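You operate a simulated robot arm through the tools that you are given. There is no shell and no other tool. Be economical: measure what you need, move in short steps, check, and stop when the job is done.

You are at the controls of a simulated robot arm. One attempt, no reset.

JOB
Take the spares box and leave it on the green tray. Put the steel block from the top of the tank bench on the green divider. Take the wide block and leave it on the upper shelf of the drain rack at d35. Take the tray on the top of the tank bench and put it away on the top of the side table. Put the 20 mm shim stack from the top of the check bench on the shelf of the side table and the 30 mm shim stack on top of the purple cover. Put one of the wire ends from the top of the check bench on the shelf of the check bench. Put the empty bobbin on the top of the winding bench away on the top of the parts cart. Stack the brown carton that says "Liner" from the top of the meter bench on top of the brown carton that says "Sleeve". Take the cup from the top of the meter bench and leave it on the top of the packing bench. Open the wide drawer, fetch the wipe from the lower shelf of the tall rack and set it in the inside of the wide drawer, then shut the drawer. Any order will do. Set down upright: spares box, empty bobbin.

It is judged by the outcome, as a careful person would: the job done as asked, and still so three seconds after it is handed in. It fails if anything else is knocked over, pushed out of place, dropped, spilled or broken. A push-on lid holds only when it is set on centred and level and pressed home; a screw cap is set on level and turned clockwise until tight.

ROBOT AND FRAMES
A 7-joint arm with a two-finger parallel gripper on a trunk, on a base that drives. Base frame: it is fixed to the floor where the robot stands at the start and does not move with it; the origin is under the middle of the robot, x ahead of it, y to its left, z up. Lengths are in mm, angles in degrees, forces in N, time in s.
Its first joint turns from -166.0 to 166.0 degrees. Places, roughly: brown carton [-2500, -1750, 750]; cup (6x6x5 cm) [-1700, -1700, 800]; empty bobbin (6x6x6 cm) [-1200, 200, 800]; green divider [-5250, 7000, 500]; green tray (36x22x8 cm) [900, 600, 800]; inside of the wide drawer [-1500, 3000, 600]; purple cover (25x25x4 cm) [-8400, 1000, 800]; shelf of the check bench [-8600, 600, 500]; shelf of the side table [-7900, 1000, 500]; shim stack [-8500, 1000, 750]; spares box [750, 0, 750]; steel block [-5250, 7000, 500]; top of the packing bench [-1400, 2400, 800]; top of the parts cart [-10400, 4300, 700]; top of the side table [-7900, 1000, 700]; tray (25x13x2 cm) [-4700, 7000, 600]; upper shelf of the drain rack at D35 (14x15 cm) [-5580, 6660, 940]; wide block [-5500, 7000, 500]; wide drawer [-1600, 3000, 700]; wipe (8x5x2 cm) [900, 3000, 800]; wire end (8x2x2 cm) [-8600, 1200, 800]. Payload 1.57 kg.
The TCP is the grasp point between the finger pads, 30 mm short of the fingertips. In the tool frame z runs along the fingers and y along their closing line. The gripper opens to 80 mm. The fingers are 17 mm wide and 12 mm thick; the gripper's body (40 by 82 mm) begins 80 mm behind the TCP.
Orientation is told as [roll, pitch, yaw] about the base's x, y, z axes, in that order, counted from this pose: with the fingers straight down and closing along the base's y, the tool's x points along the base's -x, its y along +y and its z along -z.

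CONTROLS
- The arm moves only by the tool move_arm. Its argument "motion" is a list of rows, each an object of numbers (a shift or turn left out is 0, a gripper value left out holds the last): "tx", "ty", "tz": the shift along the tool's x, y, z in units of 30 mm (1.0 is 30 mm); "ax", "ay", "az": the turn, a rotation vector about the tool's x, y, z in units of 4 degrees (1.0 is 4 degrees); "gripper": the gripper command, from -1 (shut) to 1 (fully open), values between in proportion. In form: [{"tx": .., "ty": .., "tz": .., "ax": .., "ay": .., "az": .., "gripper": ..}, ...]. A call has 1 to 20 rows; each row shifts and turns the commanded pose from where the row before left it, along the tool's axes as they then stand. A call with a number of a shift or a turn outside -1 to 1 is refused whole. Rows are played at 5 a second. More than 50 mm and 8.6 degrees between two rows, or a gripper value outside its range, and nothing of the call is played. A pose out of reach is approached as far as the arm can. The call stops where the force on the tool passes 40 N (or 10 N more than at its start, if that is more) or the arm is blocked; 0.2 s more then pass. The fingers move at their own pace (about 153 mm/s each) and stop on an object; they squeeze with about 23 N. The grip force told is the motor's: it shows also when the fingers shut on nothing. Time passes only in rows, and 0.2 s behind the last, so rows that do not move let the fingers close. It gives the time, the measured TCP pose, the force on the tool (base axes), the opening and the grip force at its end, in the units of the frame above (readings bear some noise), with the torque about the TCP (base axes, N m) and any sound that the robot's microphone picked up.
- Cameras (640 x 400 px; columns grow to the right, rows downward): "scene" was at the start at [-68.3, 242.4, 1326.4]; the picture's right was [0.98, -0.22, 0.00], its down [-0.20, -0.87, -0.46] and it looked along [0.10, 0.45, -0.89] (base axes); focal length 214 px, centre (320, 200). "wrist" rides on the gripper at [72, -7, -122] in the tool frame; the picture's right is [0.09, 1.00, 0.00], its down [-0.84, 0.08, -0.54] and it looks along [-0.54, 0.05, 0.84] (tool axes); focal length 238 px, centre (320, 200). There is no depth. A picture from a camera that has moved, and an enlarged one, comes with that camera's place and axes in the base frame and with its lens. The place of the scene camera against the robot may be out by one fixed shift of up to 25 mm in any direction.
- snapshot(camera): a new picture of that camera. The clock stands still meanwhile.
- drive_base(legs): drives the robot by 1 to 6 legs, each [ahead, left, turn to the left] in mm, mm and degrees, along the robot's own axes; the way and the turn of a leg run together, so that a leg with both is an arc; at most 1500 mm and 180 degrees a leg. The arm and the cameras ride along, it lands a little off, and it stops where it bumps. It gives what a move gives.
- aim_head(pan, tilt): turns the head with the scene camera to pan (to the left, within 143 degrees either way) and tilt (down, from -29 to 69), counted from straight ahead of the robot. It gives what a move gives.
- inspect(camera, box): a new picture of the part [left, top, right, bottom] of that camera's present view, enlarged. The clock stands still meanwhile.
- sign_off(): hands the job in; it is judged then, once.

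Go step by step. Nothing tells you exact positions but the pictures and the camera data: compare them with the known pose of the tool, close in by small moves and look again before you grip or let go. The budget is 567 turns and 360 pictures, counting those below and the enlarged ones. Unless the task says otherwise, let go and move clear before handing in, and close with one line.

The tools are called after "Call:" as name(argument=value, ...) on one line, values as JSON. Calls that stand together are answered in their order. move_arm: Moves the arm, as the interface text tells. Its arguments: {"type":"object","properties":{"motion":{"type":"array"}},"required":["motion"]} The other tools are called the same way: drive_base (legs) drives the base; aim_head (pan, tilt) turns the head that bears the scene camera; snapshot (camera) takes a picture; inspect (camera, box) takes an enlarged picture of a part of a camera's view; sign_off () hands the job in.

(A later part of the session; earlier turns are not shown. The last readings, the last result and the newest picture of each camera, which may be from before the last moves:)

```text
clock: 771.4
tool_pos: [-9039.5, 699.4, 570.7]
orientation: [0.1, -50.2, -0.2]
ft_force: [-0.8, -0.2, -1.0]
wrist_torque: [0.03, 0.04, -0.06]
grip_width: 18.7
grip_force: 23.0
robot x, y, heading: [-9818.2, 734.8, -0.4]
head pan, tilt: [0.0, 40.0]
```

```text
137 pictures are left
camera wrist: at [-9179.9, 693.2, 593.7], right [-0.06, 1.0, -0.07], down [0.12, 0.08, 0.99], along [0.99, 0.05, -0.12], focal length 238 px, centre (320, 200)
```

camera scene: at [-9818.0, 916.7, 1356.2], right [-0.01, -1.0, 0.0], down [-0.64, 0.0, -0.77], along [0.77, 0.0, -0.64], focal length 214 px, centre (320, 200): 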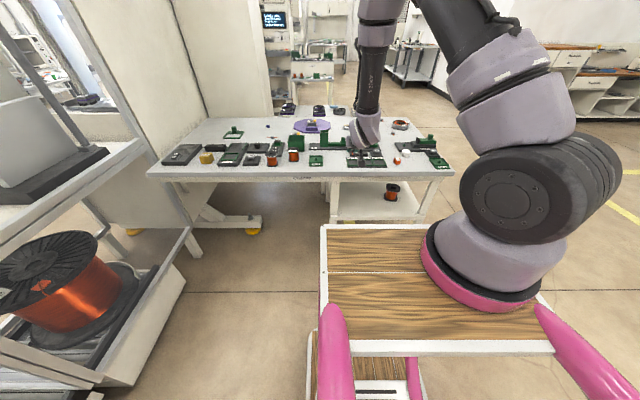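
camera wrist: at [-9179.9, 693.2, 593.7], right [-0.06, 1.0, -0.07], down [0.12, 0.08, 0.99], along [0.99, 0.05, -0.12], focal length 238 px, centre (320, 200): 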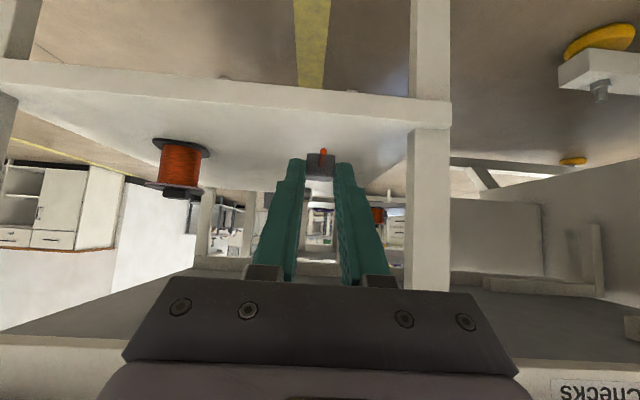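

Call:
move_arm(motion=[{"tz": 0.766, "tx": -0.643}, {"tz": 0.766, "tx": -0.643}, {"tz": 0.766, "tx": -0.643}, {"tz": 0.766, "tx": -0.643}, {"tz": 0.766, "tx": -0.643}, {"tz": 0.383, "tx": -0.32}, {"tz": 0.643, "tx": 0.766}, {"tx": 0}])

Call:
snapshot(camera="wrist")

```text
clock: 773.2
tool_pos: [-8873.7, 698.7, 541.4]
orientation: [-0.1, -50.3, -0.2]
ft_force: [0.3, -0.5, -0.2]
wrist_torque: [0.01, -0.02, 0.0]
grip_width: 18.4
grip_force: 23.4
robot x, y, heading: [-9819.4, 739.2, -0.2]
head pan, tilt: [0.0, 40.0]
```

```text
136 pictures are left
camera wrist: at [-9013.8, 693.0, 565.4], right [-0.06, 1.0, -0.07], down [0.12, 0.08, 0.99], along [0.99, 0.05, -0.12], focal length 238 px, centre (320, 200)
```

wrist: 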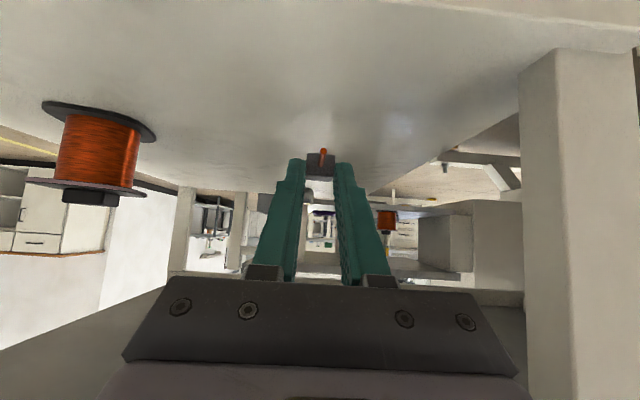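

Over the shelf. Lower in small steps to contact.

Call:
move_arm(motion=[{"tz": 0.32, "tx": 0.38}, {"tz": 0.16, "tx": 0.19}, {"tz": 0.13, "tx": 0.15}, {"tz": 0.13, "tx": 0.15}, {"tz": 0.13, "tx": 0.15}, {"tz": 0.13, "tx": 0.15}, {"tz": 0.13, "tx": 0.15}])

Call:
snapshot(camera="wrist")

```text
clock: 774.8
tool_pos: [-8874.5, 699.6, 489.9]
orientation: [0.1, -50.3, -0.2]
ft_force: [-0.4, 0.5, 0.5]
wrist_torque: [-0.01, 0.02, -0.03]
grip_width: 18.2
grip_force: 23.2
robot x, y, heading: [-9822.1, 737.4, -0.2]
head pan, tilt: [0.0, 40.0]
```

```text
135 pictures are left
camera wrist: at [-9014.1, 693.1, 513.2], right [-0.06, 1.0, -0.07], down [0.12, 0.08, 0.99], along [0.99, 0.05, -0.12], focal length 238 px, centre (320, 200)
```

wrist: 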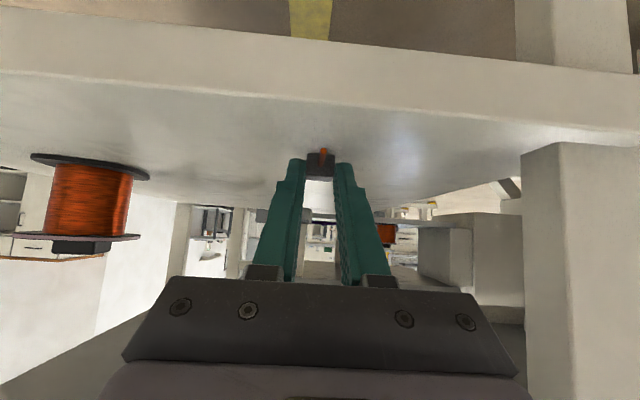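

Call:
move_arm(motion=[{"tz": 0.1, "tx": 0.115}, {"tz": 0.1, "tx": 0.115}, {"tz": 0.1, "tx": 0.115}, {"tz": 0.1, "tx": 0.115}, {"tz": 0.1, "tx": 0.115}, {"tz": 0.1, "tx": 0.115}])

Call:
snapshot(camera="wrist")

```text
clock: 775.4
tool_pos: [-8868.9, 699.0, 485.9]
orientation: [0.1, -50.8, -0.1]
ft_force: [1.7, -0.5, 7.3]
wrist_torque: [-0.04, -0.19, -0.01]
grip_width: 18.7
grip_force: 23.2
robot x, y, heading: [-9827.0, 738.2, -0.2]
head pan, tilt: [0.0, 40.0]
stopped in row 3: the force on the tool passed its limit at 56 N (the readings are from after the stop); the commanded pose is now the measured one
```

```text
134 pictures are left
camera wrist: at [-9009.8, 693.4, 507.1], right [-0.06, 1.0, -0.07], down [0.11, 0.08, 0.99], along [0.99, 0.05, -0.11], focal length 238 px, centre (320, 200)
```

wrist: 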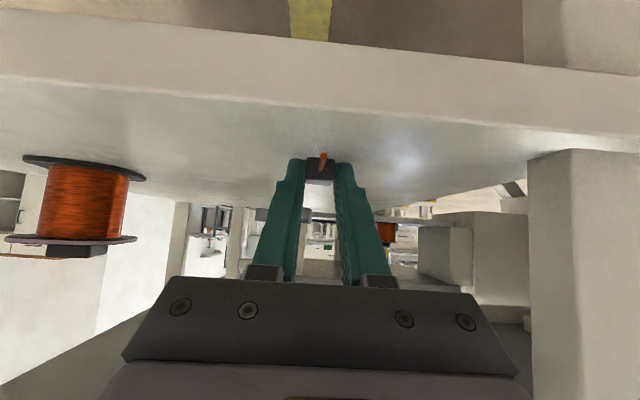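

The wire end touched the shelf. Release and back out.

Call:
move_arm(motion=[{"tz": -0.05, "tx": -0.06}, {"gripper": -0.2}, {"tx": 0}, {"tx": 0}, {"tz": -0.5}, {"tz": -1}, {"tz": -1, "tx": 0.4}, {"tz": -1, "tx": 0.4}, {"tz": -1, "tx": 0.4}, {"tz": -1, "tx": 0.4}, {"tx": 0}])

Call:
snapshot(camera="wrist")

```text
clock: 777.8
tool_pos: [-9028.5, 697.7, 554.3]
orientation: [0.1, -50.7, -0.1]
ft_force: [-0.5, 0.1, 0.3]
wrist_torque: [0.02, 0.03, 0.0]
grip_width: 32.2
grip_force: 0.0
robot x, y, heading: [-9821.2, 734.6, -0.5]
head pan, tilt: [0.0, 40.0]
```

```text
133 pictures are left
camera wrist: at [-9170.1, 692.2, 575.8], right [-0.06, 1.0, -0.07], down [0.11, 0.08, 0.99], along [0.99, 0.05, -0.12], focal length 238 px, centre (320, 200)
```

wrist: 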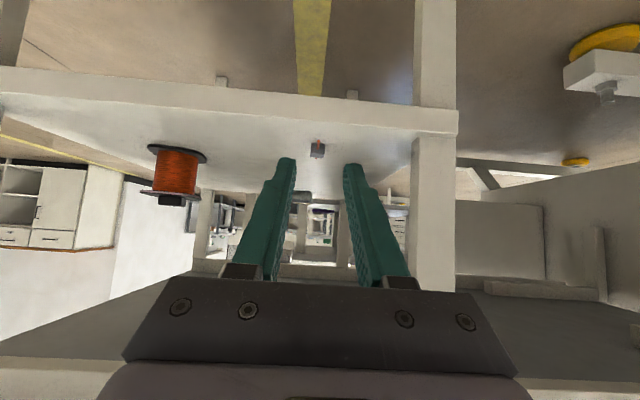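

The wire end lies on the shelf. Now the 20 mm stack: raise, and yaw the pitched tool 90° (pointing +y) so it can pick the stack flat, between the green box and the cover.

Call:
move_arm(motion=[{"tz": -0.643, "tx": -0.766, "gripper": 1}, {"tz": -0.643, "tx": -0.766}, {"tz": -0.643, "tx": -0.766}, {"tz": -0.643, "tx": -0.766}, {"tz": -0.643, "tx": -0.766}, {"tz": -0.643, "tx": -0.766}, {"tz": -0.643, "tx": -0.766}, {"tz": -0.643, "tx": -0.766}, {"tz": -0.643, "tx": -0.766}, {"tz": -0.643, "tx": -0.766}, {"tz": -0.643, "tx": -0.766}, {"tz": -0.643, "tx": -0.766}, {"tz": -0.643, "tx": -0.766}, {"tx": 0}])

Call:
move_arm(motion=[{"ax": -0.766, "az": -0.643}, {"ax": -0.766, "az": -0.643}, {"ax": -0.766, "az": -0.643}, {"ax": -0.766, "az": -0.643}, {"ax": -0.766, "az": -0.643}, {"ax": -0.766, "az": -0.643}, {"ax": -0.766, "az": -0.643}, {"ax": -0.766, "az": -0.643}, {"ax": -0.766, "az": -0.643}, {"ax": -0.766, "az": -0.643}, {"ax": -0.766, "az": -0.643}, {"ax": -0.766, "az": -0.643}, {"ax": -0.766, "az": -0.643}, {"ax": -0.766, "az": -0.643}, {"ax": -0.766, "az": -0.643}, {"ax": -0.766, "az": -0.643}, {"ax": -0.766, "az": -0.643}, {"ax": -0.766, "az": -0.643}, {"ax": -0.766, "az": -0.643}, {"ax": -0.766, "az": -0.643}])

Call:
drive_base(legs=[[0, 330, 0], [440, 0, 0]])

Call:
snapshot(camera="wrist")

```text
clock: 780.8
tool_pos: [-9031.9, 698.7, 942.3]
orientation: [0.0, -50.6, -0.1]
ft_force: [-0.4, 0.1, 0.4]
wrist_torque: [-0.01, -0.01, 0.01]
grip_width: 80.2
grip_force: 0.1
robot x, y, heading: [-9825.6, 736.5, -0.0]
head pan, tilt: [0.0, 40.0]
```

```text
clock: 785.0
tool_pos: [-9033.3, 699.1, 944.0]
orientation: [-1.0, -50.1, 80.7]
ft_force: [-0.4, -0.3, 0.8]
wrist_torque: [-0.02, 0.01, 0.01]
grip_width: 80.0
grip_force: 0.2
robot x, y, heading: [-9820.3, 734.7, -0.7]
head pan, tilt: [0.0, 40.0]
```

```text
clock: 789.5
tool_pos: [-8585.4, 1030.9, 944.1]
orientation: [-1.1, -50.1, 80.8]
ft_force: [1.1, -0.2, -0.2]
wrist_torque: [-0.02, 0.01, 0.02]
grip_width: 80.1
grip_force: 0.1
robot x, y, heading: [-9376.9, 1064.4, -0.3]
head pan, tilt: [0.0, 40.0]
```

```text
132 pictures are left
camera wrist: at [-8603.6, 891.6, 967.5], right [-0.99, 0.11, -0.08], down [-0.07, 0.13, 0.99], along [0.12, 0.98, -0.13], focal length 238 px, centre (320, 200)
```

wrist: 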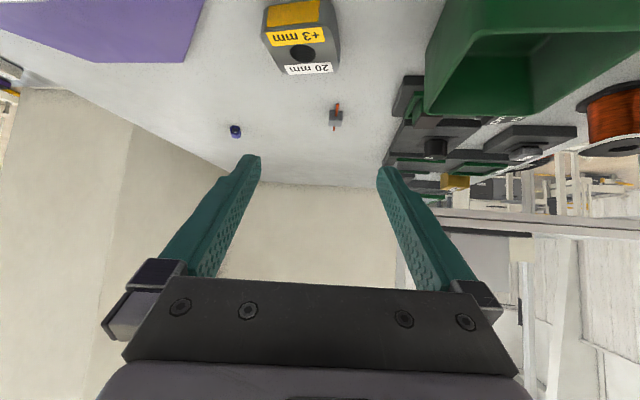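

Call:
move_arm(motion=[{"ax": -0.766, "az": -0.643}, {"ax": -0.766, "az": -0.643}, {"ax": -0.766, "az": -0.643}, {"ax": -0.766, "az": -0.643}, {"ax": -0.766, "az": -0.643}, {"tz": 0.46, "tx": -0.38, "ty": -0.6}, {"ty": -0.55}, {"tz": 0.643, "tx": 0.766}, {"tz": 0.643, "tx": 0.766}, {"tx": 0}])

Call:
snapshot(camera="wrist")

```text
clock: 791.7
tool_pos: [-8554.0, 1052.9, 884.4]
orientation: [-1.0, -49.8, 100.9]
ft_force: [-0.4, -0.3, -0.1]
wrist_torque: [0.0, 0.01, 0.01]
grip_width: 79.8
grip_force: 0.0
robot x, y, heading: [-9373.4, 1068.1, -0.3]
head pan, tilt: [0.0, 40.0]
```

```text
131 pictures are left
camera wrist: at [-8523.9, 917.2, 909.3], right [-0.97, -0.23, -0.08], down [-0.11, 0.11, 0.99], along [-0.22, 0.97, -0.13], focal length 238 px, centre (320, 200)
```

wrist: 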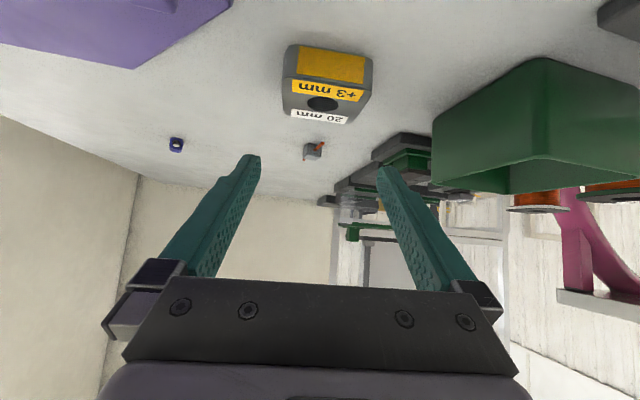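

Call:
move_arm(motion=[{"tz": 0.643, "tx": 0.766}, {"tz": 0.4, "tx": 0.477}, {"tz": 0.1, "tx": 0.12}, {"tx": 0}])

Call:
move_arm(motion=[{"gripper": -1}, {"tx": 0}, {"tx": 0}])

Call:
move_arm(motion=[{"tz": -0.3, "tx": -0.36}, {"tz": -0.643, "tx": -0.766}, {"tz": -0.643, "tx": -0.766}, {"tz": -0.643, "tx": -0.766}, {"tz": -0.643, "tx": -0.766}, {"tx": 0}])

Call:
snapshot(camera="wrist")

```text
clock: 792.7
tool_pos: [-8553.5, 1055.2, 832.4]
orientation: [-1.0, -49.9, 100.8]
ft_force: [-0.6, 0.1, 0.5]
wrist_torque: [0.0, -0.03, 0.02]
grip_width: 79.9
grip_force: 0.1
robot x, y, heading: [-9369.8, 1064.6, 0.1]
head pan, tilt: [0.0, 40.0]
```

```text
clock: 793.5
tool_pos: [-8553.9, 1055.0, 831.6]
orientation: [-1.0, -49.9, 100.8]
ft_force: [0.3, -0.9, 0.5]
wrist_torque: [0.05, -0.07, -0.07]
grip_width: 58.1
grip_force: 23.2
robot x, y, heading: [-9376.9, 1064.1, -0.3]
head pan, tilt: [0.0, 40.0]
```

```text
clock: 794.9
tool_pos: [-8551.9, 1053.6, 964.6]
orientation: [-1.0, -49.9, 100.7]
ft_force: [0.3, -0.2, -5.8]
wrist_torque: [-0.1, 0.0, 0.0]
grip_width: 57.8
grip_force: 23.2
robot x, y, heading: [-9375.6, 1063.0, -0.2]
head pan, tilt: [0.0, 40.0]
```

```text
130 pictures are left
camera wrist: at [-8523.2, 916.9, 989.1], right [-0.97, -0.23, -0.08], down [-0.11, 0.11, 0.99], along [-0.22, 0.97, -0.13], focal length 238 px, centre (320, 200)
```

wrist: 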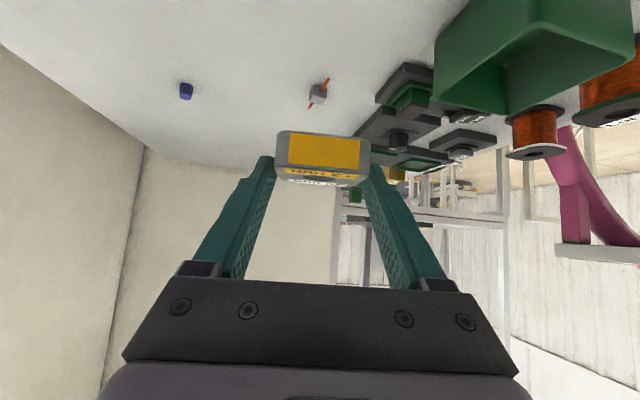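

The 20 mm stack is held flat. Back out, restore the tool yaw, and drive around to the side table's south end.

Call:
drive_base(legs=[[-420, 0, 0]])

Call:
move_arm(motion=[{"ax": 0.766, "az": 0.643}, {"ax": 0.766, "az": 0.643}, {"ax": 0.766, "az": 0.643}, {"ax": 0.766, "az": 0.643}, {"ax": 0.766, "az": 0.643}, {"ax": 0.766, "az": 0.643}, {"ax": 0.766, "az": 0.643}, {"ax": 0.766, "az": 0.643}, {"ax": 0.766, "az": 0.643}, {"ax": 0.766, "az": 0.643}, {"ax": 0.766, "az": 0.643}, {"ax": 0.766, "az": 0.643}, {"ax": 0.766, "az": 0.643}, {"ax": 0.766, "az": 0.643}, {"ax": 0.766, "az": 0.643}, {"ax": 0.766, "az": 0.643}, {"ax": 0.766, "az": 0.643}, {"ax": 0.766, "az": 0.643}, {"ax": 0.766, "az": 0.643}, {"ax": 0.766, "az": 0.643}])

Call:
move_arm(motion=[{"ax": 0.766, "az": 0.643}, {"ax": 0.766, "az": 0.643}, {"ax": 0.766, "az": 0.643}, {"ax": 0.766, "az": 0.643}, {"ax": 0.766, "az": 0.643}, {"tx": 0}])

Call:
drive_base(legs=[[0, -1500, 0], [0, -150, 0], [1500, 0, 0], [300, 0, 0]])

Call:
aim_head(pan=70, tilt=30)

Call:
snapshot(camera="scene")

```text
clock: 797.5
tool_pos: [-8983.7, 1055.1, 964.2]
orientation: [-1.0, -49.9, 100.8]
ft_force: [0.2, -0.1, -5.3]
wrist_torque: [-0.09, -0.03, 0.0]
grip_width: 57.8
grip_force: 22.7
robot x, y, heading: [-9804.4, 1067.0, -0.1]
head pan, tilt: [0.0, 40.0]
```

```text
clock: 801.7
tool_pos: [-8985.1, 1054.0, 964.6]
orientation: [-0.3, -50.6, 20.4]
ft_force: [0.0, 0.5, -5.3]
wrist_torque: [0.0, 0.08, 0.0]
grip_width: 57.7
grip_force: 23.0
robot x, y, heading: [-9804.8, 1063.9, -0.3]
head pan, tilt: [0.0, 40.0]
```

```text
clock: 803.1
tool_pos: [-8984.7, 1053.7, 965.2]
orientation: [0.0, -50.5, 0.2]
ft_force: [-0.2, 0.7, -4.9]
wrist_torque: [0.01, 0.09, 0.0]
grip_width: 57.9
grip_force: 23.6
robot x, y, heading: [-9804.9, 1066.0, -0.2]
head pan, tilt: [0.0, 40.0]
```

```text
clock: 820.0
tool_pos: [-7219.8, -600.0, 964.5]
orientation: [0.0, -50.5, -0.1]
ft_force: [-0.2, -0.4, -4.9]
wrist_torque: [0.02, 0.13, 0.0]
grip_width: 57.5
grip_force: 23.4
robot x, y, heading: [-8037.7, -586.9, -0.1]
head pan, tilt: [0.0, 40.0]
```

```text
clock: 821.4
tool_pos: [-7218.8, -600.1, 965.0]
orientation: [-0.1, -50.7, 0.0]
ft_force: [-0.2, -0.2, -4.2]
wrist_torque: [-0.02, 0.12, -0.02]
grip_width: 57.6
grip_force: 23.7
robot x, y, heading: [-8040.3, -591.1, -0.4]
head pan, tilt: [70.0, 30.0]
```

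```text
129 pictures are left
camera scene: at [-8089.7, -321.2, 1371.5], right [0.94, -0.35, 0.0], down [-0.17, -0.47, -0.87], along [0.3, 0.81, -0.5], focal length 214 px, centre (320, 200)
```

scene: 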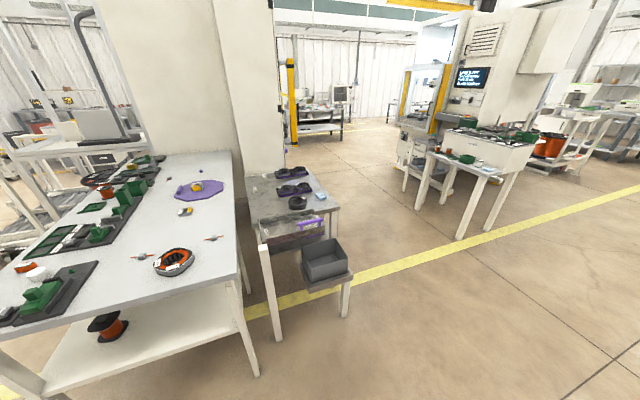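

Call:
inspect(camera="scene", box=[230, 160, 370, 320])

```text
2.50 times, centred on (300, 240) of scene
camera zoom: at [-8089.7, -321.2, 1371.5], right [0.94, -0.35, 0.0], down [-0.17, -0.47, -0.87], along [0.3, 0.81, -0.5], focal length 536 px, centre (370, 100)
```

zoom: 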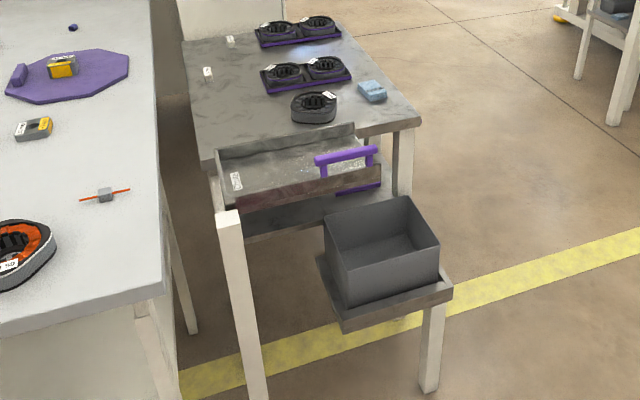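

The side table's east side looks open. Drive there facing west.

Call:
drive_base(legs=[[1150, 0, 0], [0, 0, 179.5], [0, -1450, 0]])

Call:
aim_head(pan=0, tilt=35)

Call:
snapshot(camera="scene")

```text
clock: 841.2
tool_pos: [-7669.3, 886.2, 965.7]
orientation: [0.0, -50.7, 177.9]
ft_force: [0.6, 0.4, -4.2]
wrist_torque: [0.04, -0.06, 0.04]
grip_width: 57.7
grip_force: 23.3
robot x, y, heading: [-6851.2, 844.9, 177.6]
head pan, tilt: [70.0, 30.0]
```

```text
clock: 842.6
tool_pos: [-7671.0, 885.6, 964.8]
orientation: [0.0, -50.7, 177.9]
ft_force: [0.1, -0.6, -4.2]
wrist_torque: [0.02, -0.14, -0.01]
grip_width: 57.8
grip_force: 22.4
robot x, y, heading: [-6851.5, 844.3, 177.7]
head pan, tilt: [0.0, 35.0]
```

```text
127 pictures are left
camera scene: at [-6830.0, 642.9, 1363.7], right [0.04, 1.0, 0.0], down [0.57, -0.02, -0.82], along [-0.82, 0.03, -0.57], focal length 214 px, centre (320, 200)
```

scene: 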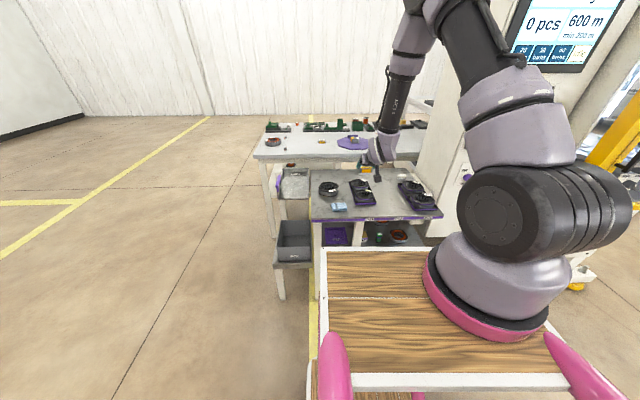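

Call:
inspect(camera="scene", box=[265, 140, 455, 270])

Call:
snapshot(camera="wrist")

```text
3.08 times, centred on (360, 205) of scene
camera zoom: at [-6830.0, 642.9, 1363.7], right [0.04, 1.0, 0.0], down [0.57, -0.02, -0.82], along [-0.82, 0.03, -0.57], focal length 660 px, centre (197, 185)
```

zoom: 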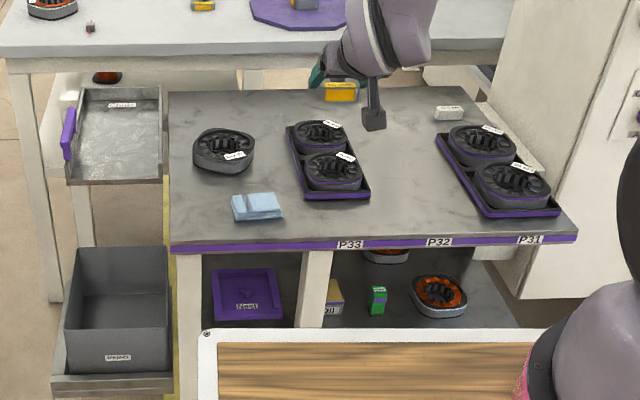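

```text
125 pictures are left
camera wrist: at [-7531.5, 888.9, 986.8], right [0.02, -1.0, -0.07], down [-0.11, -0.07, 0.99], along [-0.99, -0.01, -0.12], focal length 238 px, centre (320, 200)
```

wrist: 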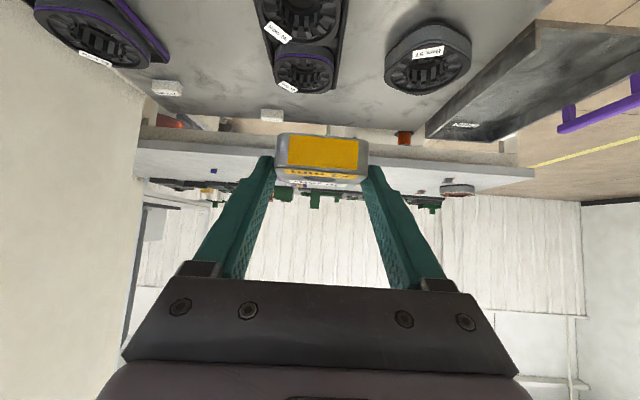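

Back up a little and lower the tool in front of the table to look at its shelf.

Call:
drive_base(legs=[[-130, 0, 2]])

Call:
move_arm(motion=[{"tz": 0.643, "tx": 0.766}, {"tz": 0.643, "tx": 0.766}, {"tz": 0.643, "tx": 0.766}, {"tz": 0.643, "tx": 0.766}, {"tz": 0.643, "tx": 0.766}, {"tz": 0.643, "tx": 0.766}, {"tz": 0.643, "tx": 0.766}, {"tz": 0.643, "tx": 0.766}, {"tz": 0.643, "tx": 0.766}, {"tz": 0.643, "tx": 0.766}, {"tz": 0.643, "tx": 0.766}, {"tz": 0.643, "tx": 0.766}, {"tx": 0}])

Call:
snapshot(camera="wrist")

```text
clock: 844.0
tool_pos: [-7547.0, 853.5, 963.6]
orientation: [0.1, -50.5, 179.9]
ft_force: [-0.3, 0.6, -4.6]
wrist_torque: [-0.01, -0.09, 0.0]
grip_width: 57.8
grip_force: 23.3
robot x, y, heading: [-6727.8, 841.3, 179.4]
head pan, tilt: [0.0, 35.0]
stopped in leg 1: the robot was blocked; the commanded pose is now the measured one
```

```text
clock: 846.8
tool_pos: [-7550.4, 853.5, 604.1]
orientation: [0.0, -50.6, 180.0]
ft_force: [-0.2, 0.4, -5.1]
wrist_torque: [-0.01, -0.12, 0.0]
grip_width: 57.7
grip_force: 22.6
robot x, y, heading: [-6727.4, 842.4, 179.7]
head pan, tilt: [0.0, 35.0]
```

```text
124 pictures are left
camera wrist: at [-7411.4, 860.4, 626.0], right [0.06, -1.0, -0.07], down [-0.11, -0.08, 0.99], along [-0.99, -0.05, -0.12], focal length 238 px, centre (320, 200)
```

wrist: 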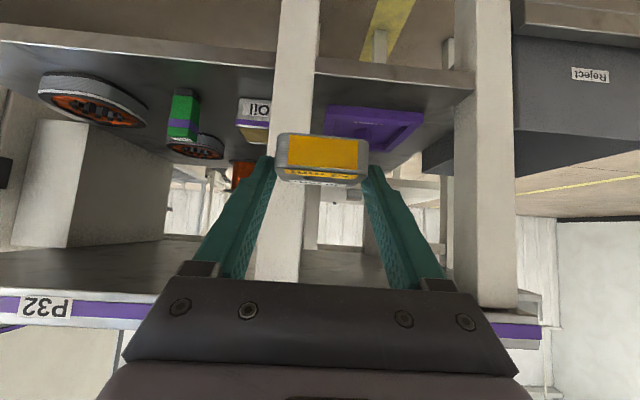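

The shelf (z≈452) is rather full. Shift north to view the bay with the oil can and green box for a free spot.

Call:
drive_base(legs=[[20, -160, 0]])

Call:
snapshot(camera="wrist")

Call:
aim_head(pan=-5, tilt=45)

Call:
snapshot(camera="scene")

```text
clock: 848.2
tool_pos: [-7569.1, 1017.1, 604.1]
orientation: [0.0, -50.5, 179.8]
ft_force: [0.0, -0.3, -4.4]
wrist_torque: [-0.01, -0.07, -0.01]
grip_width: 57.8
grip_force: 23.6
robot x, y, heading: [-6745.1, 1001.9, 179.6]
head pan, tilt: [0.0, 35.0]
```

```text
123 pictures are left
camera wrist: at [-7429.9, 1023.8, 626.3], right [0.05, -1.0, -0.07], down [-0.11, -0.08, 0.99], along [-0.99, -0.05, -0.12], focal length 238 px, centre (320, 200)
```

wrist: 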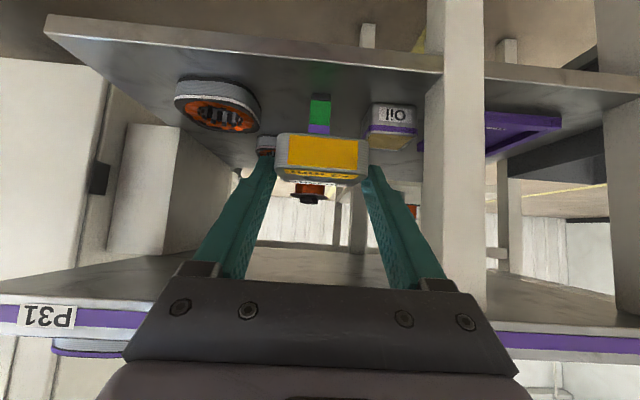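

```text
clock: 849.0
tool_pos: [-7568.5, 1017.1, 604.0]
orientation: [0.0, -50.5, 179.7]
ft_force: [1.5, 0.2, -4.7]
wrist_torque: [0.01, -0.07, 0.01]
grip_width: 57.8
grip_force: 22.6
robot x, y, heading: [-6747.6, 993.9, 179.4]
head pan, tilt: [-5.0, 45.0]
```

```text
122 pictures are left
camera scene: at [-6710.5, 806.7, 1348.9], right [0.1, 1.0, 0.0], down [0.7, -0.07, -0.71], along [-0.7, 0.07, -0.71], focal length 214 px, centre (320, 200)
```

scene: 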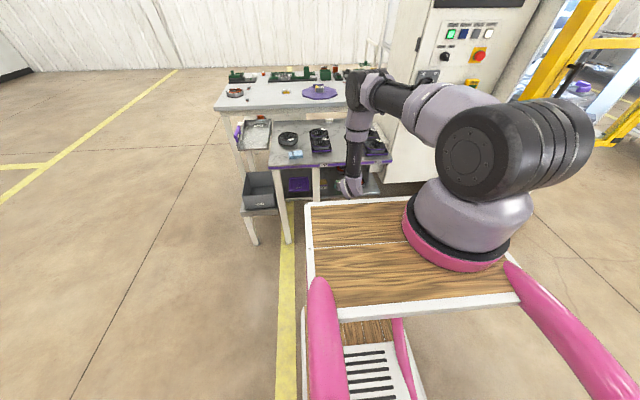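

There is room on the front strip between the green box and the coil, around (−7697, 1068). Move in and place the stack.

Call:
move_arm(motion=[{"ty": -0.85}, {"ty": -0.85}, {"tz": 0.643, "tx": 0.766}, {"tz": 0.643, "tx": 0.766}, {"tz": 0.643, "tx": 0.766}, {"tz": 0.766, "tx": -0.643}, {"tz": 0.766, "tx": -0.643}, {"tz": 0.5, "tx": -0.42}, {"tx": 0}])

Call:
snapshot(camera="wrist")

```text
clock: 851.0
tool_pos: [-7648.9, 1069.1, 515.6]
orientation: [0.0, -50.5, 179.7]
ft_force: [0.2, -0.5, -4.6]
wrist_torque: [-0.01, -0.11, 0.01]
grip_width: 57.8
grip_force: 22.5
robot x, y, heading: [-6743.2, 999.0, 179.4]
head pan, tilt: [-5.0, 45.0]
```

```text
121 pictures are left
camera wrist: at [-7509.3, 1074.7, 538.4], right [0.05, -1.0, -0.07], down [-0.11, -0.08, 0.99], along [-0.99, -0.05, -0.12], focal length 238 px, centre (320, 200)
```

wrist: 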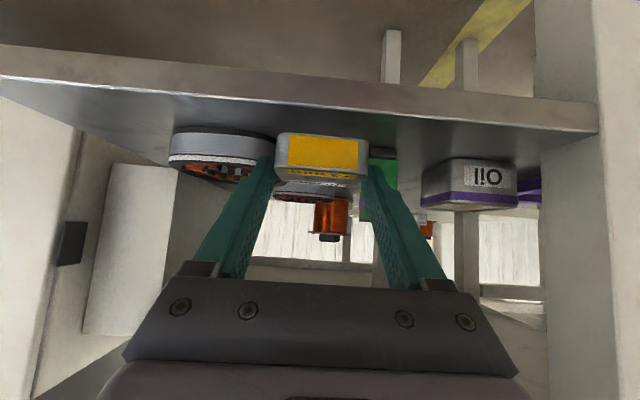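

Call:
move_arm(motion=[{"tz": 0.5, "tx": -0.42}, {"tz": 0.36, "tx": -0.3}, {"tz": 0.32, "tx": 0.38}, {"tz": 0.13, "tx": 0.15}, {"tz": 0.1, "tx": 0.115}, {"tz": 0.1, "tx": 0.115}, {"tz": 0.1, "tx": 0.115}, {"tz": 0.1, "tx": 0.115}, {"tx": 0}])

Call:
snapshot(camera="wrist")

```text
clock: 852.2
tool_pos: [-7687.7, 1067.8, 494.7]
orientation: [0.0, -51.2, 179.8]
ft_force: [-3.0, -0.2, 6.7]
wrist_torque: [-0.08, -0.06, -0.04]
grip_width: 57.7
grip_force: 23.0
robot x, y, heading: [-6741.2, 1000.6, 179.4]
head pan, tilt: [-5.0, 45.0]
stopped in row 6: the force on the tool passed its limit at 61 N (the readings are from after the stop); the commanded pose is now the measured one
```

```text
120 pictures are left
camera wrist: at [-7548.8, 1075.1, 516.1], right [0.05, -1.0, -0.07], down [-0.1, -0.08, 0.99], along [-0.99, -0.05, -0.11], focal length 238 px, centre (320, 200)
```

wrist: 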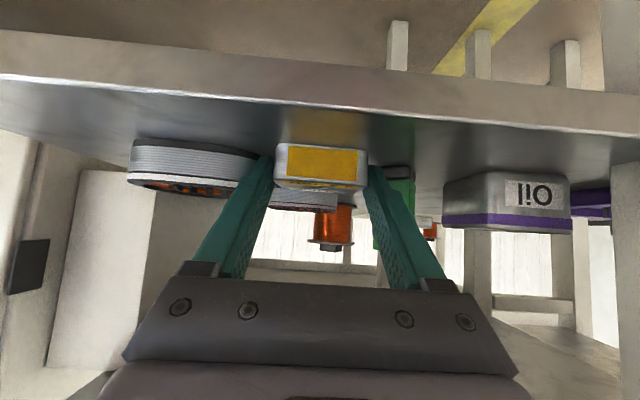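

Call:
move_arm(motion=[{"tz": -0.03, "tx": -0.03}, {"gripper": 1}, {"tx": 0}, {"tx": 0}, {"tz": -0.5, "tx": 0.1}, {"tz": -0.9, "tx": 0.4}, {"tz": -0.9, "tx": 0.4}, {"tz": -0.9, "tx": 0.4}, {"tz": -0.9, "tx": 0.4}, {"tz": -0.9, "tx": 0.4}, {"tx": 0}])

Call:
snapshot(camera="wrist")

```text
clock: 854.6
tool_pos: [-7529.0, 1068.4, 539.9]
orientation: [0.0, -51.0, 179.7]
ft_force: [0.2, 0.1, -0.2]
wrist_torque: [0.0, -0.01, 0.01]
grip_width: 80.0
grip_force: 0.0
robot x, y, heading: [-6747.6, 999.4, 179.6]
head pan, tilt: [-5.0, 45.0]
```

```text
119 pictures are left
camera wrist: at [-7389.1, 1074.3, 561.0], right [0.05, -1.0, -0.07], down [-0.11, -0.08, 0.99], along [-0.99, -0.05, -0.11], focal length 238 px, centre (320, 200)
```

wrist: 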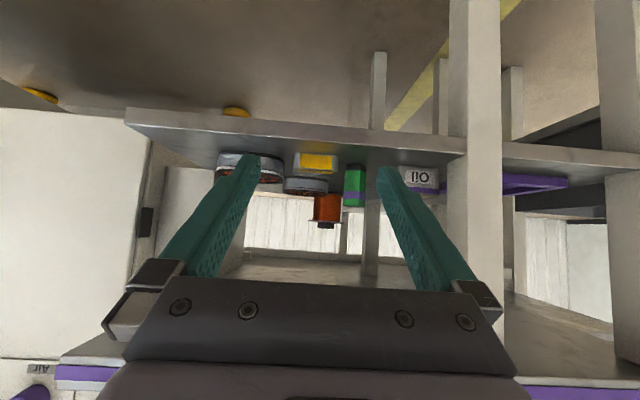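

The 20 mm stack is on the side table's shelf. Raise the arm and look north for the route to the tank bench.

Call:
move_arm(motion=[{"tz": -0.643, "tx": -0.766}, {"tz": -0.643, "tx": -0.766}, {"tz": -0.643, "tx": -0.766}, {"tz": -0.643, "tx": -0.766}, {"tz": -0.643, "tx": -0.766}, {"tz": -0.643, "tx": -0.766}, {"tz": -0.643, "tx": -0.766}, {"tz": -0.643, "tx": -0.766}, {"tz": -0.643, "tx": -0.766}, {"tz": -0.643, "tx": -0.766}, {"tz": -0.643, "tx": -0.766}, {"tz": -0.643, "tx": -0.766}, {"tz": -0.643, "tx": -0.766}, {"tz": -0.643, "tx": -0.766}, {"tz": -0.643, "tx": -0.766}])

Call:
aim_head(pan=-105, tilt=8)

Call:
snapshot(camera="scene")

```text
clock: 857.8
tool_pos: [-7523.1, 1069.0, 989.6]
orientation: [0.0, -50.8, 179.7]
ft_force: [0.3, -0.9, -1.2]
wrist_torque: [-0.02, 0.01, 0.01]
grip_width: 80.0
grip_force: 0.0
robot x, y, heading: [-6744.2, 998.7, 179.5]
head pan, tilt: [-5.0, 45.0]
```

```text
clock: 859.5
tool_pos: [-7523.0, 1068.6, 989.1]
orientation: [0.0, -51.0, 179.8]
ft_force: [-0.3, -0.1, -0.5]
wrist_torque: [0.0, -0.03, 0.0]
grip_width: 80.0
grip_force: 0.0
robot x, y, heading: [-6741.4, 996.1, 179.6]
head pan, tilt: [-105.0, 8.0]
```

```text
118 pictures are left
camera scene: at [-6604.5, 888.1, 1407.0], right [0.96, -0.27, 0.0], down [-0.04, -0.13, -0.99], along [0.27, 0.95, -0.14], focal length 214 px, centre (320, 200)
```

scene: 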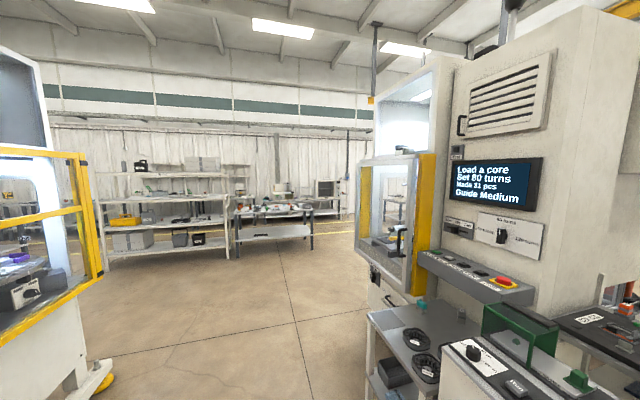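

Call:
drive_base(legs=[[0, -1500, 0], [0, -1300, 0]])

Call:
aim_head(pan=-120, tilt=10)

Call:
snapshot(camera="scene")

```text
clock: 863.7
tool_pos: [-7512.5, 1800.4, 991.3]
orientation: [0.7, -50.9, -178.6]
ft_force: [5.0, -24.8, 2.6]
wrist_torque: [0.13, 0.02, 0.12]
grip_width: 58.8
grip_force: 0.0
robot x, y, heading: [-6737.5, 1748.7, 179.4]
head pan, tilt: [-105.0, 8.0]
stopped in leg 1: the force on the tool passed its limit at 58 N (the readings are from after the stop); the commanded pose is now the measured one
```

```text
clock: 864.4
tool_pos: [-7512.8, 1802.9, 990.0]
orientation: [0.6, -51.0, -178.8]
ft_force: [2.7, -30.2, -0.2]
wrist_torque: [0.05, 0.0, 0.22]
grip_width: 52.9
grip_force: 0.1
robot x, y, heading: [-6736.5, 1752.7, 179.2]
head pan, tilt: [-120.0, 10.0]
```

```text
117 pictures are left
camera scene: at [-6573.6, 1626.9, 1403.7], right [0.86, -0.51, 0.0], down [-0.09, -0.15, -0.98], along [0.5, 0.85, -0.17], focal length 214 px, centre (320, 200)
```

scene: 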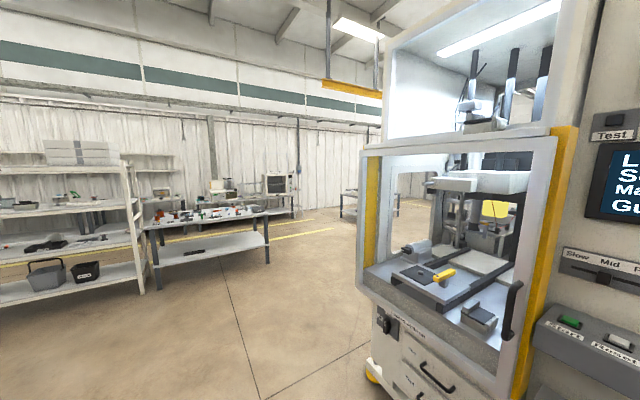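

The extended tool touched the machine on the west side. Back off, then retract the arm and turn to face north.

Call:
drive_base(legs=[[0, 300, 0]])

Call:
aim_head(pan=-45, tilt=15)

Call:
snapshot(camera="scene")

```text
clock: 866.5
tool_pos: [-7516.7, 1507.7, 990.3]
orientation: [0.6, -51.0, -179.1]
ft_force: [-0.6, 0.1, 0.3]
wrist_torque: [0.03, -0.01, 0.01]
grip_width: 79.8
grip_force: 0.0
robot x, y, heading: [-6741.2, 1450.3, 179.3]
head pan, tilt: [-120.0, 10.0]
```

```text
clock: 867.9
tool_pos: [-7517.8, 1508.3, 990.3]
orientation: [0.5, -51.1, -179.0]
ft_force: [-0.4, -0.7, 0.7]
wrist_torque: [-0.02, 0.0, -0.02]
grip_width: 79.8
grip_force: 0.0
robot x, y, heading: [-6739.0, 1454.2, 179.3]
head pan, tilt: [-45.0, 15.0]
```

```text
116 pictures are left
camera scene: at [-6690.3, 1318.0, 1395.7], right [0.72, 0.7, 0.0], down [0.18, -0.19, -0.97], along [-0.67, 0.69, -0.26], focal length 214 px, centre (320, 200)
```

scene: 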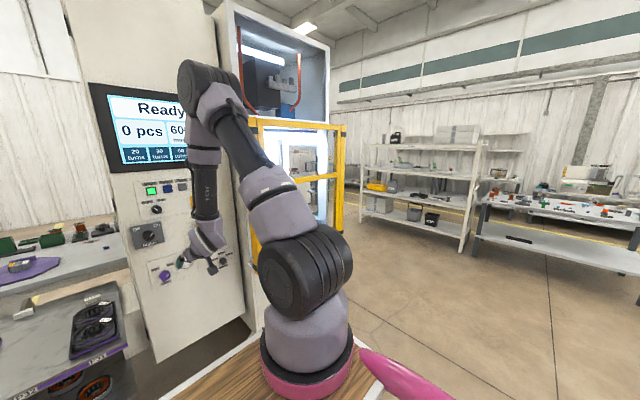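

Call:
move_arm(motion=[{"ay": 1}, {"ay": 1}, {"ay": 1}, {"ay": 1}, {"ay": 1}, {"ay": 1}, {"ay": 1}, {"ay": 1}, {"ay": 1}, {"ay": 1}, {"ay": 1}, {"ay": 1}, {"ay": 0.7}, {"tx": 1}, {"tx": 1}, {"tx": 1}, {"tx": 1}, {"tx": 1}, {"tx": 1}, {"tx": 1}])

Call:
drive_base(legs=[[110, 150, 0], [0, 0, -89.5], [1500, 0, 0], [1000, 0, 0]])

Call:
aim_head(pan=-35, tilt=10)

Call:
snapshot(camera="scene")

```text
clock: 872.1
tool_pos: [-7306.7, 1511.4, 990.9]
orientation: [0.4, -0.2, -178.6]
ft_force: [-0.7, -0.6, 0.7]
wrist_torque: [-0.02, -0.03, 0.02]
grip_width: 79.9
grip_force: 0.0
robot x, y, heading: [-6740.8, 1454.0, 179.2]
head pan, tilt: [-45.0, 15.0]
```

```text
clock: 889.2
tool_pos: [-6848.1, 4351.7, 989.3]
orientation: [0.4, -0.2, 94.4]
ft_force: [-0.8, -0.2, 0.2]
wrist_torque: [-0.03, 0.03, -0.02]
grip_width: 79.9
grip_force: 0.0
robot x, y, heading: [-6876.3, 3783.8, 92.2]
head pan, tilt: [-45.0, 15.0]
```

```text
clock: 890.0
tool_pos: [-6848.3, 4352.6, 990.8]
orientation: [0.4, -0.2, 94.4]
ft_force: [0.4, -0.3, 0.2]
wrist_torque: [0.01, -0.02, 0.03]
grip_width: 80.0
grip_force: 0.1
robot x, y, heading: [-6877.4, 3784.3, 92.0]
head pan, tilt: [-35.0, 10.0]
```

```text
115 pictures are left
camera scene: at [-6996.6, 3744.8, 1403.8], right [0.84, -0.54, 0.0], down [-0.09, -0.15, -0.98], along [0.54, 0.83, -0.17], focal length 214 px, centre (320, 200)
```

scene: 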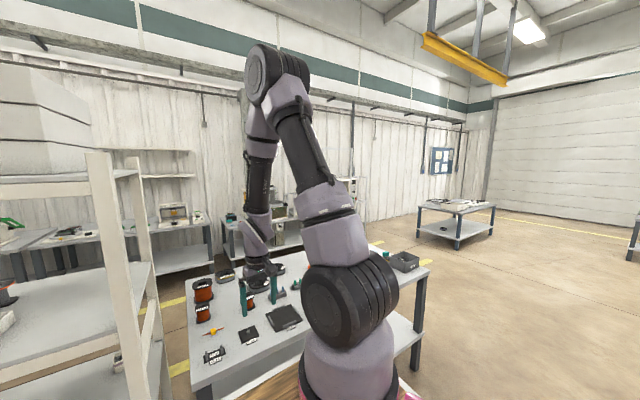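

Call:
drive_base(legs=[[0, 0, -2], [0, -1500, 0], [0, -350, 0]])

Call:
aim_head(pan=0, tilt=10)

Call:
snapshot(camera="scene")

```text
clock: 899.6
tool_pos: [-4980.0, 4340.1, 989.7]
orientation: [0.5, -0.2, 91.6]
ft_force: [-0.2, 0.4, -0.6]
wrist_torque: [0.03, -0.01, 0.0]
grip_width: 79.7
grip_force: 0.1
robot x, y, heading: [-5040.2, 3773.7, 89.4]
head pan, tilt: [-35.0, 10.0]
```

```text
clock: 900.6
tool_pos: [-4979.8, 4341.2, 990.2]
orientation: [0.4, -0.2, 91.6]
ft_force: [0.1, -0.8, 0.0]
wrist_torque: [-0.03, 0.03, -0.03]
grip_width: 80.1
grip_force: 0.0
robot x, y, heading: [-5036.4, 3773.4, 89.5]
head pan, tilt: [0.0, 10.0]
```

```text
114 pictures are left
camera scene: at [-5209.9, 3758.8, 1403.8], right [1.0, -0.01, 0.0], down [0.0, -0.17, -0.98], along [0.01, 0.98, -0.17], focal length 214 px, centre (320, 200)
```

scene: 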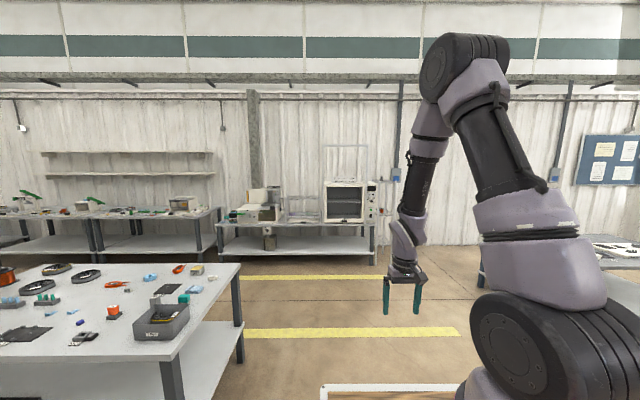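

Call:
drive_base(legs=[[1500, 0, 0.5], [480, 0, 0]])

Call:
aim_head(pan=5, tilt=28)

Call:
snapshot(camera="scene")

```text
clock: 910.6
tool_pos: [-4903.3, 6342.2, 988.8]
orientation: [0.4, -0.2, 90.0]
ft_force: [-0.1, -1.0, -0.4]
wrist_torque: [0.01, -0.01, 0.01]
grip_width: 80.0
grip_force: 0.1
robot x, y, heading: [-4976.7, 5773.1, 87.8]
head pan, tilt: [0.0, 10.0]
```

```text
clock: 911.4
tool_pos: [-4904.0, 6341.0, 990.1]
orientation: [0.4, -0.3, 90.0]
ft_force: [0.7, 0.2, 0.6]
wrist_torque: [-0.02, -0.01, -0.01]
grip_width: 80.4
grip_force: 0.1
robot x, y, heading: [-4977.3, 5774.6, 87.8]
head pan, tilt: [5.0, 28.0]
```

```text
113 pictures are left
camera scene: at [-5158.1, 5765.5, 1374.7], right [1.0, 0.05, 0.0], down [0.02, -0.47, -0.88], along [-0.04, 0.88, -0.47], focal length 214 px, centre (320, 200)
```

scene: 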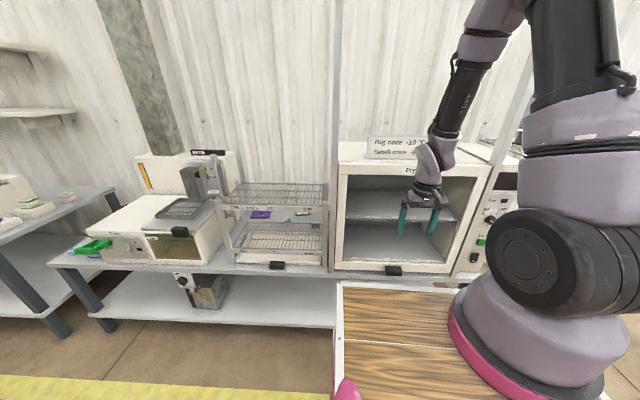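

Call:
inspect(camera="scene", box=[60, 140, 230, 280])

Call:
inspect(camera="scene", box=[200, 150, 350, 290])

Call:
inspect(camera="scene", box=[330, 130, 520, 290])

```text
2.86 times, centred on (145, 210) of scene
camera zoom: at [-5158.1, 5765.5, 1374.7], right [1.0, 0.05, 0.0], down [0.02, -0.47, -0.88], along [-0.04, 0.88, -0.47], focal length 613 px, centre (820, 171)
```

zoom: 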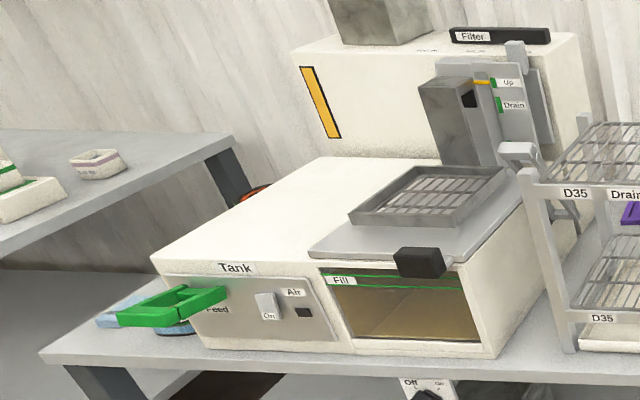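

```text
2.86 times, centred on (275, 220) of scene
camera zoom: at [-5158.1, 5765.5, 1374.7], right [1.0, 0.05, 0.0], down [0.02, -0.47, -0.88], along [-0.04, 0.88, -0.47], focal length 613 px, centre (449, 143)
```

zoom: 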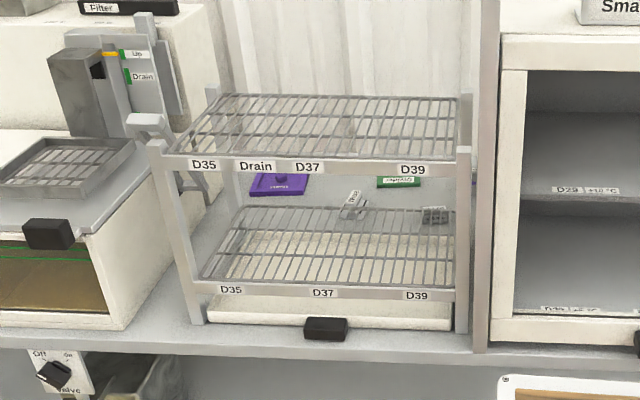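

```text
2.50 times, centred on (425, 210) of scene
camera zoom: at [-5158.1, 5765.5, 1374.7], right [1.0, 0.05, 0.0], down [0.02, -0.47, -0.88], along [-0.04, 0.88, -0.47], focal length 536 px, centre (58, 175)
```

zoom: 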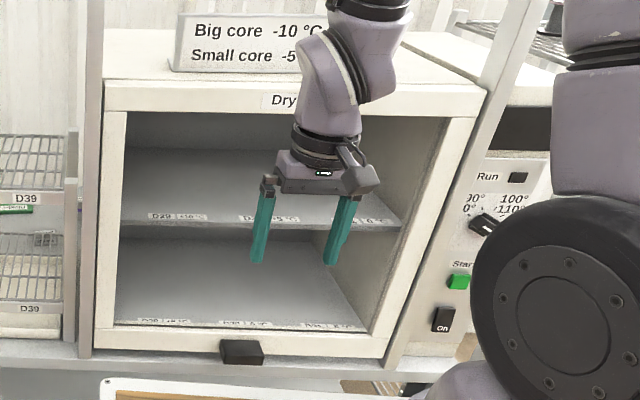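

The blocks appear to lie behind the drain rack. Move closer and look down from above with the wrist camera.

Call:
drive_base(legs=[[0, 300, 2], [260, 0, 0]])

Call:
move_arm(motion=[{"tz": -1}, {"tz": -1}, {"tz": -1}, {"tz": -1}, {"tz": -1}, {"tz": -1}, {"tx": -1}, {"tx": -1}, {"tx": -1}, {"tx": -0.5}, {"tx": 0}])

Call:
snapshot(camera="wrist")

Call:
snapshot(camera="scene")

```text
clock: 914.5
tool_pos: [-5224.6, 6492.8, 989.4]
orientation: [0.5, 1.2, 91.1]
ft_force: [-0.1, 0.6, 0.0]
wrist_torque: [-0.03, -0.02, 0.0]
grip_width: 79.8
grip_force: 0.1
robot x, y, heading: [-5277.4, 5939.1, 89.6]
head pan, tilt: [5.0, 28.0]
stopped in leg 2: the force on the tool passed its limit at 99 N (the readings are from after the stop); the commanded pose is now the measured one
```

```text
clock: 915.2
tool_pos: [-5224.6, 6493.6, 1055.5]
orientation: [0.5, 1.6, 90.8]
ft_force: [0.3, -5.9, -1.7]
wrist_torque: [0.61, 0.06, -0.37]
grip_width: 80.1
grip_force: 0.0
robot x, y, heading: [-5276.2, 5936.7, 89.5]
head pan, tilt: [5.0, 28.0]
stopped in row 3: the force on the tool passed its limit at 45 N (the readings are from after the stop); the commanded pose is now the measured one
```

```text
109 pictures are left
camera wrist: at [-5217.2, 6424.8, 1180.5], right [-0.99, -0.11, 0.01], down [-0.08, 0.85, 0.52], along [-0.07, 0.51, -0.85], focal length 238 px, centre (320, 200)
```

wrist: 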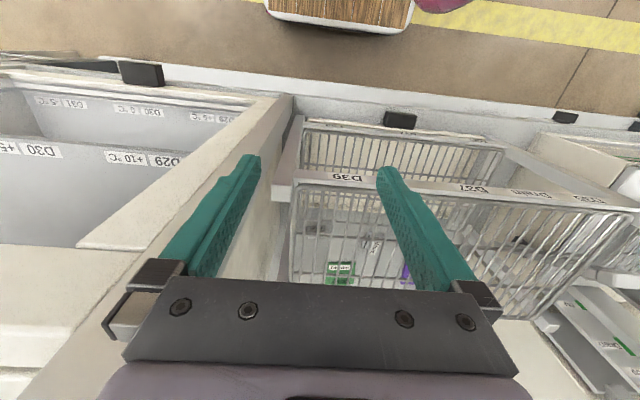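

```text
108 pictures are left
camera scene: at [-5458.6, 5919.3, 1374.6], right [1.0, 0.08, 0.0], down [0.04, -0.47, -0.88], along [-0.07, 0.88, -0.47], focal length 214 px, centre (320, 200)
```

scene: 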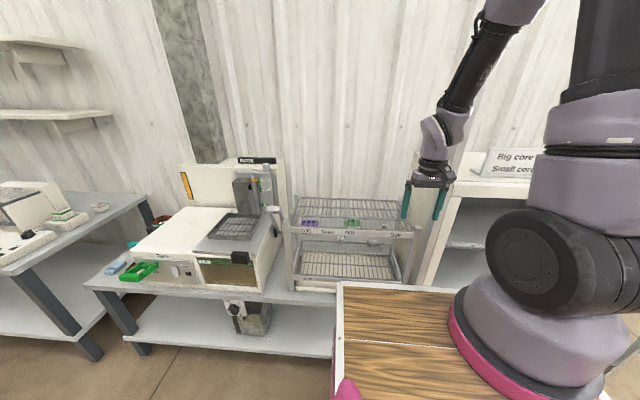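

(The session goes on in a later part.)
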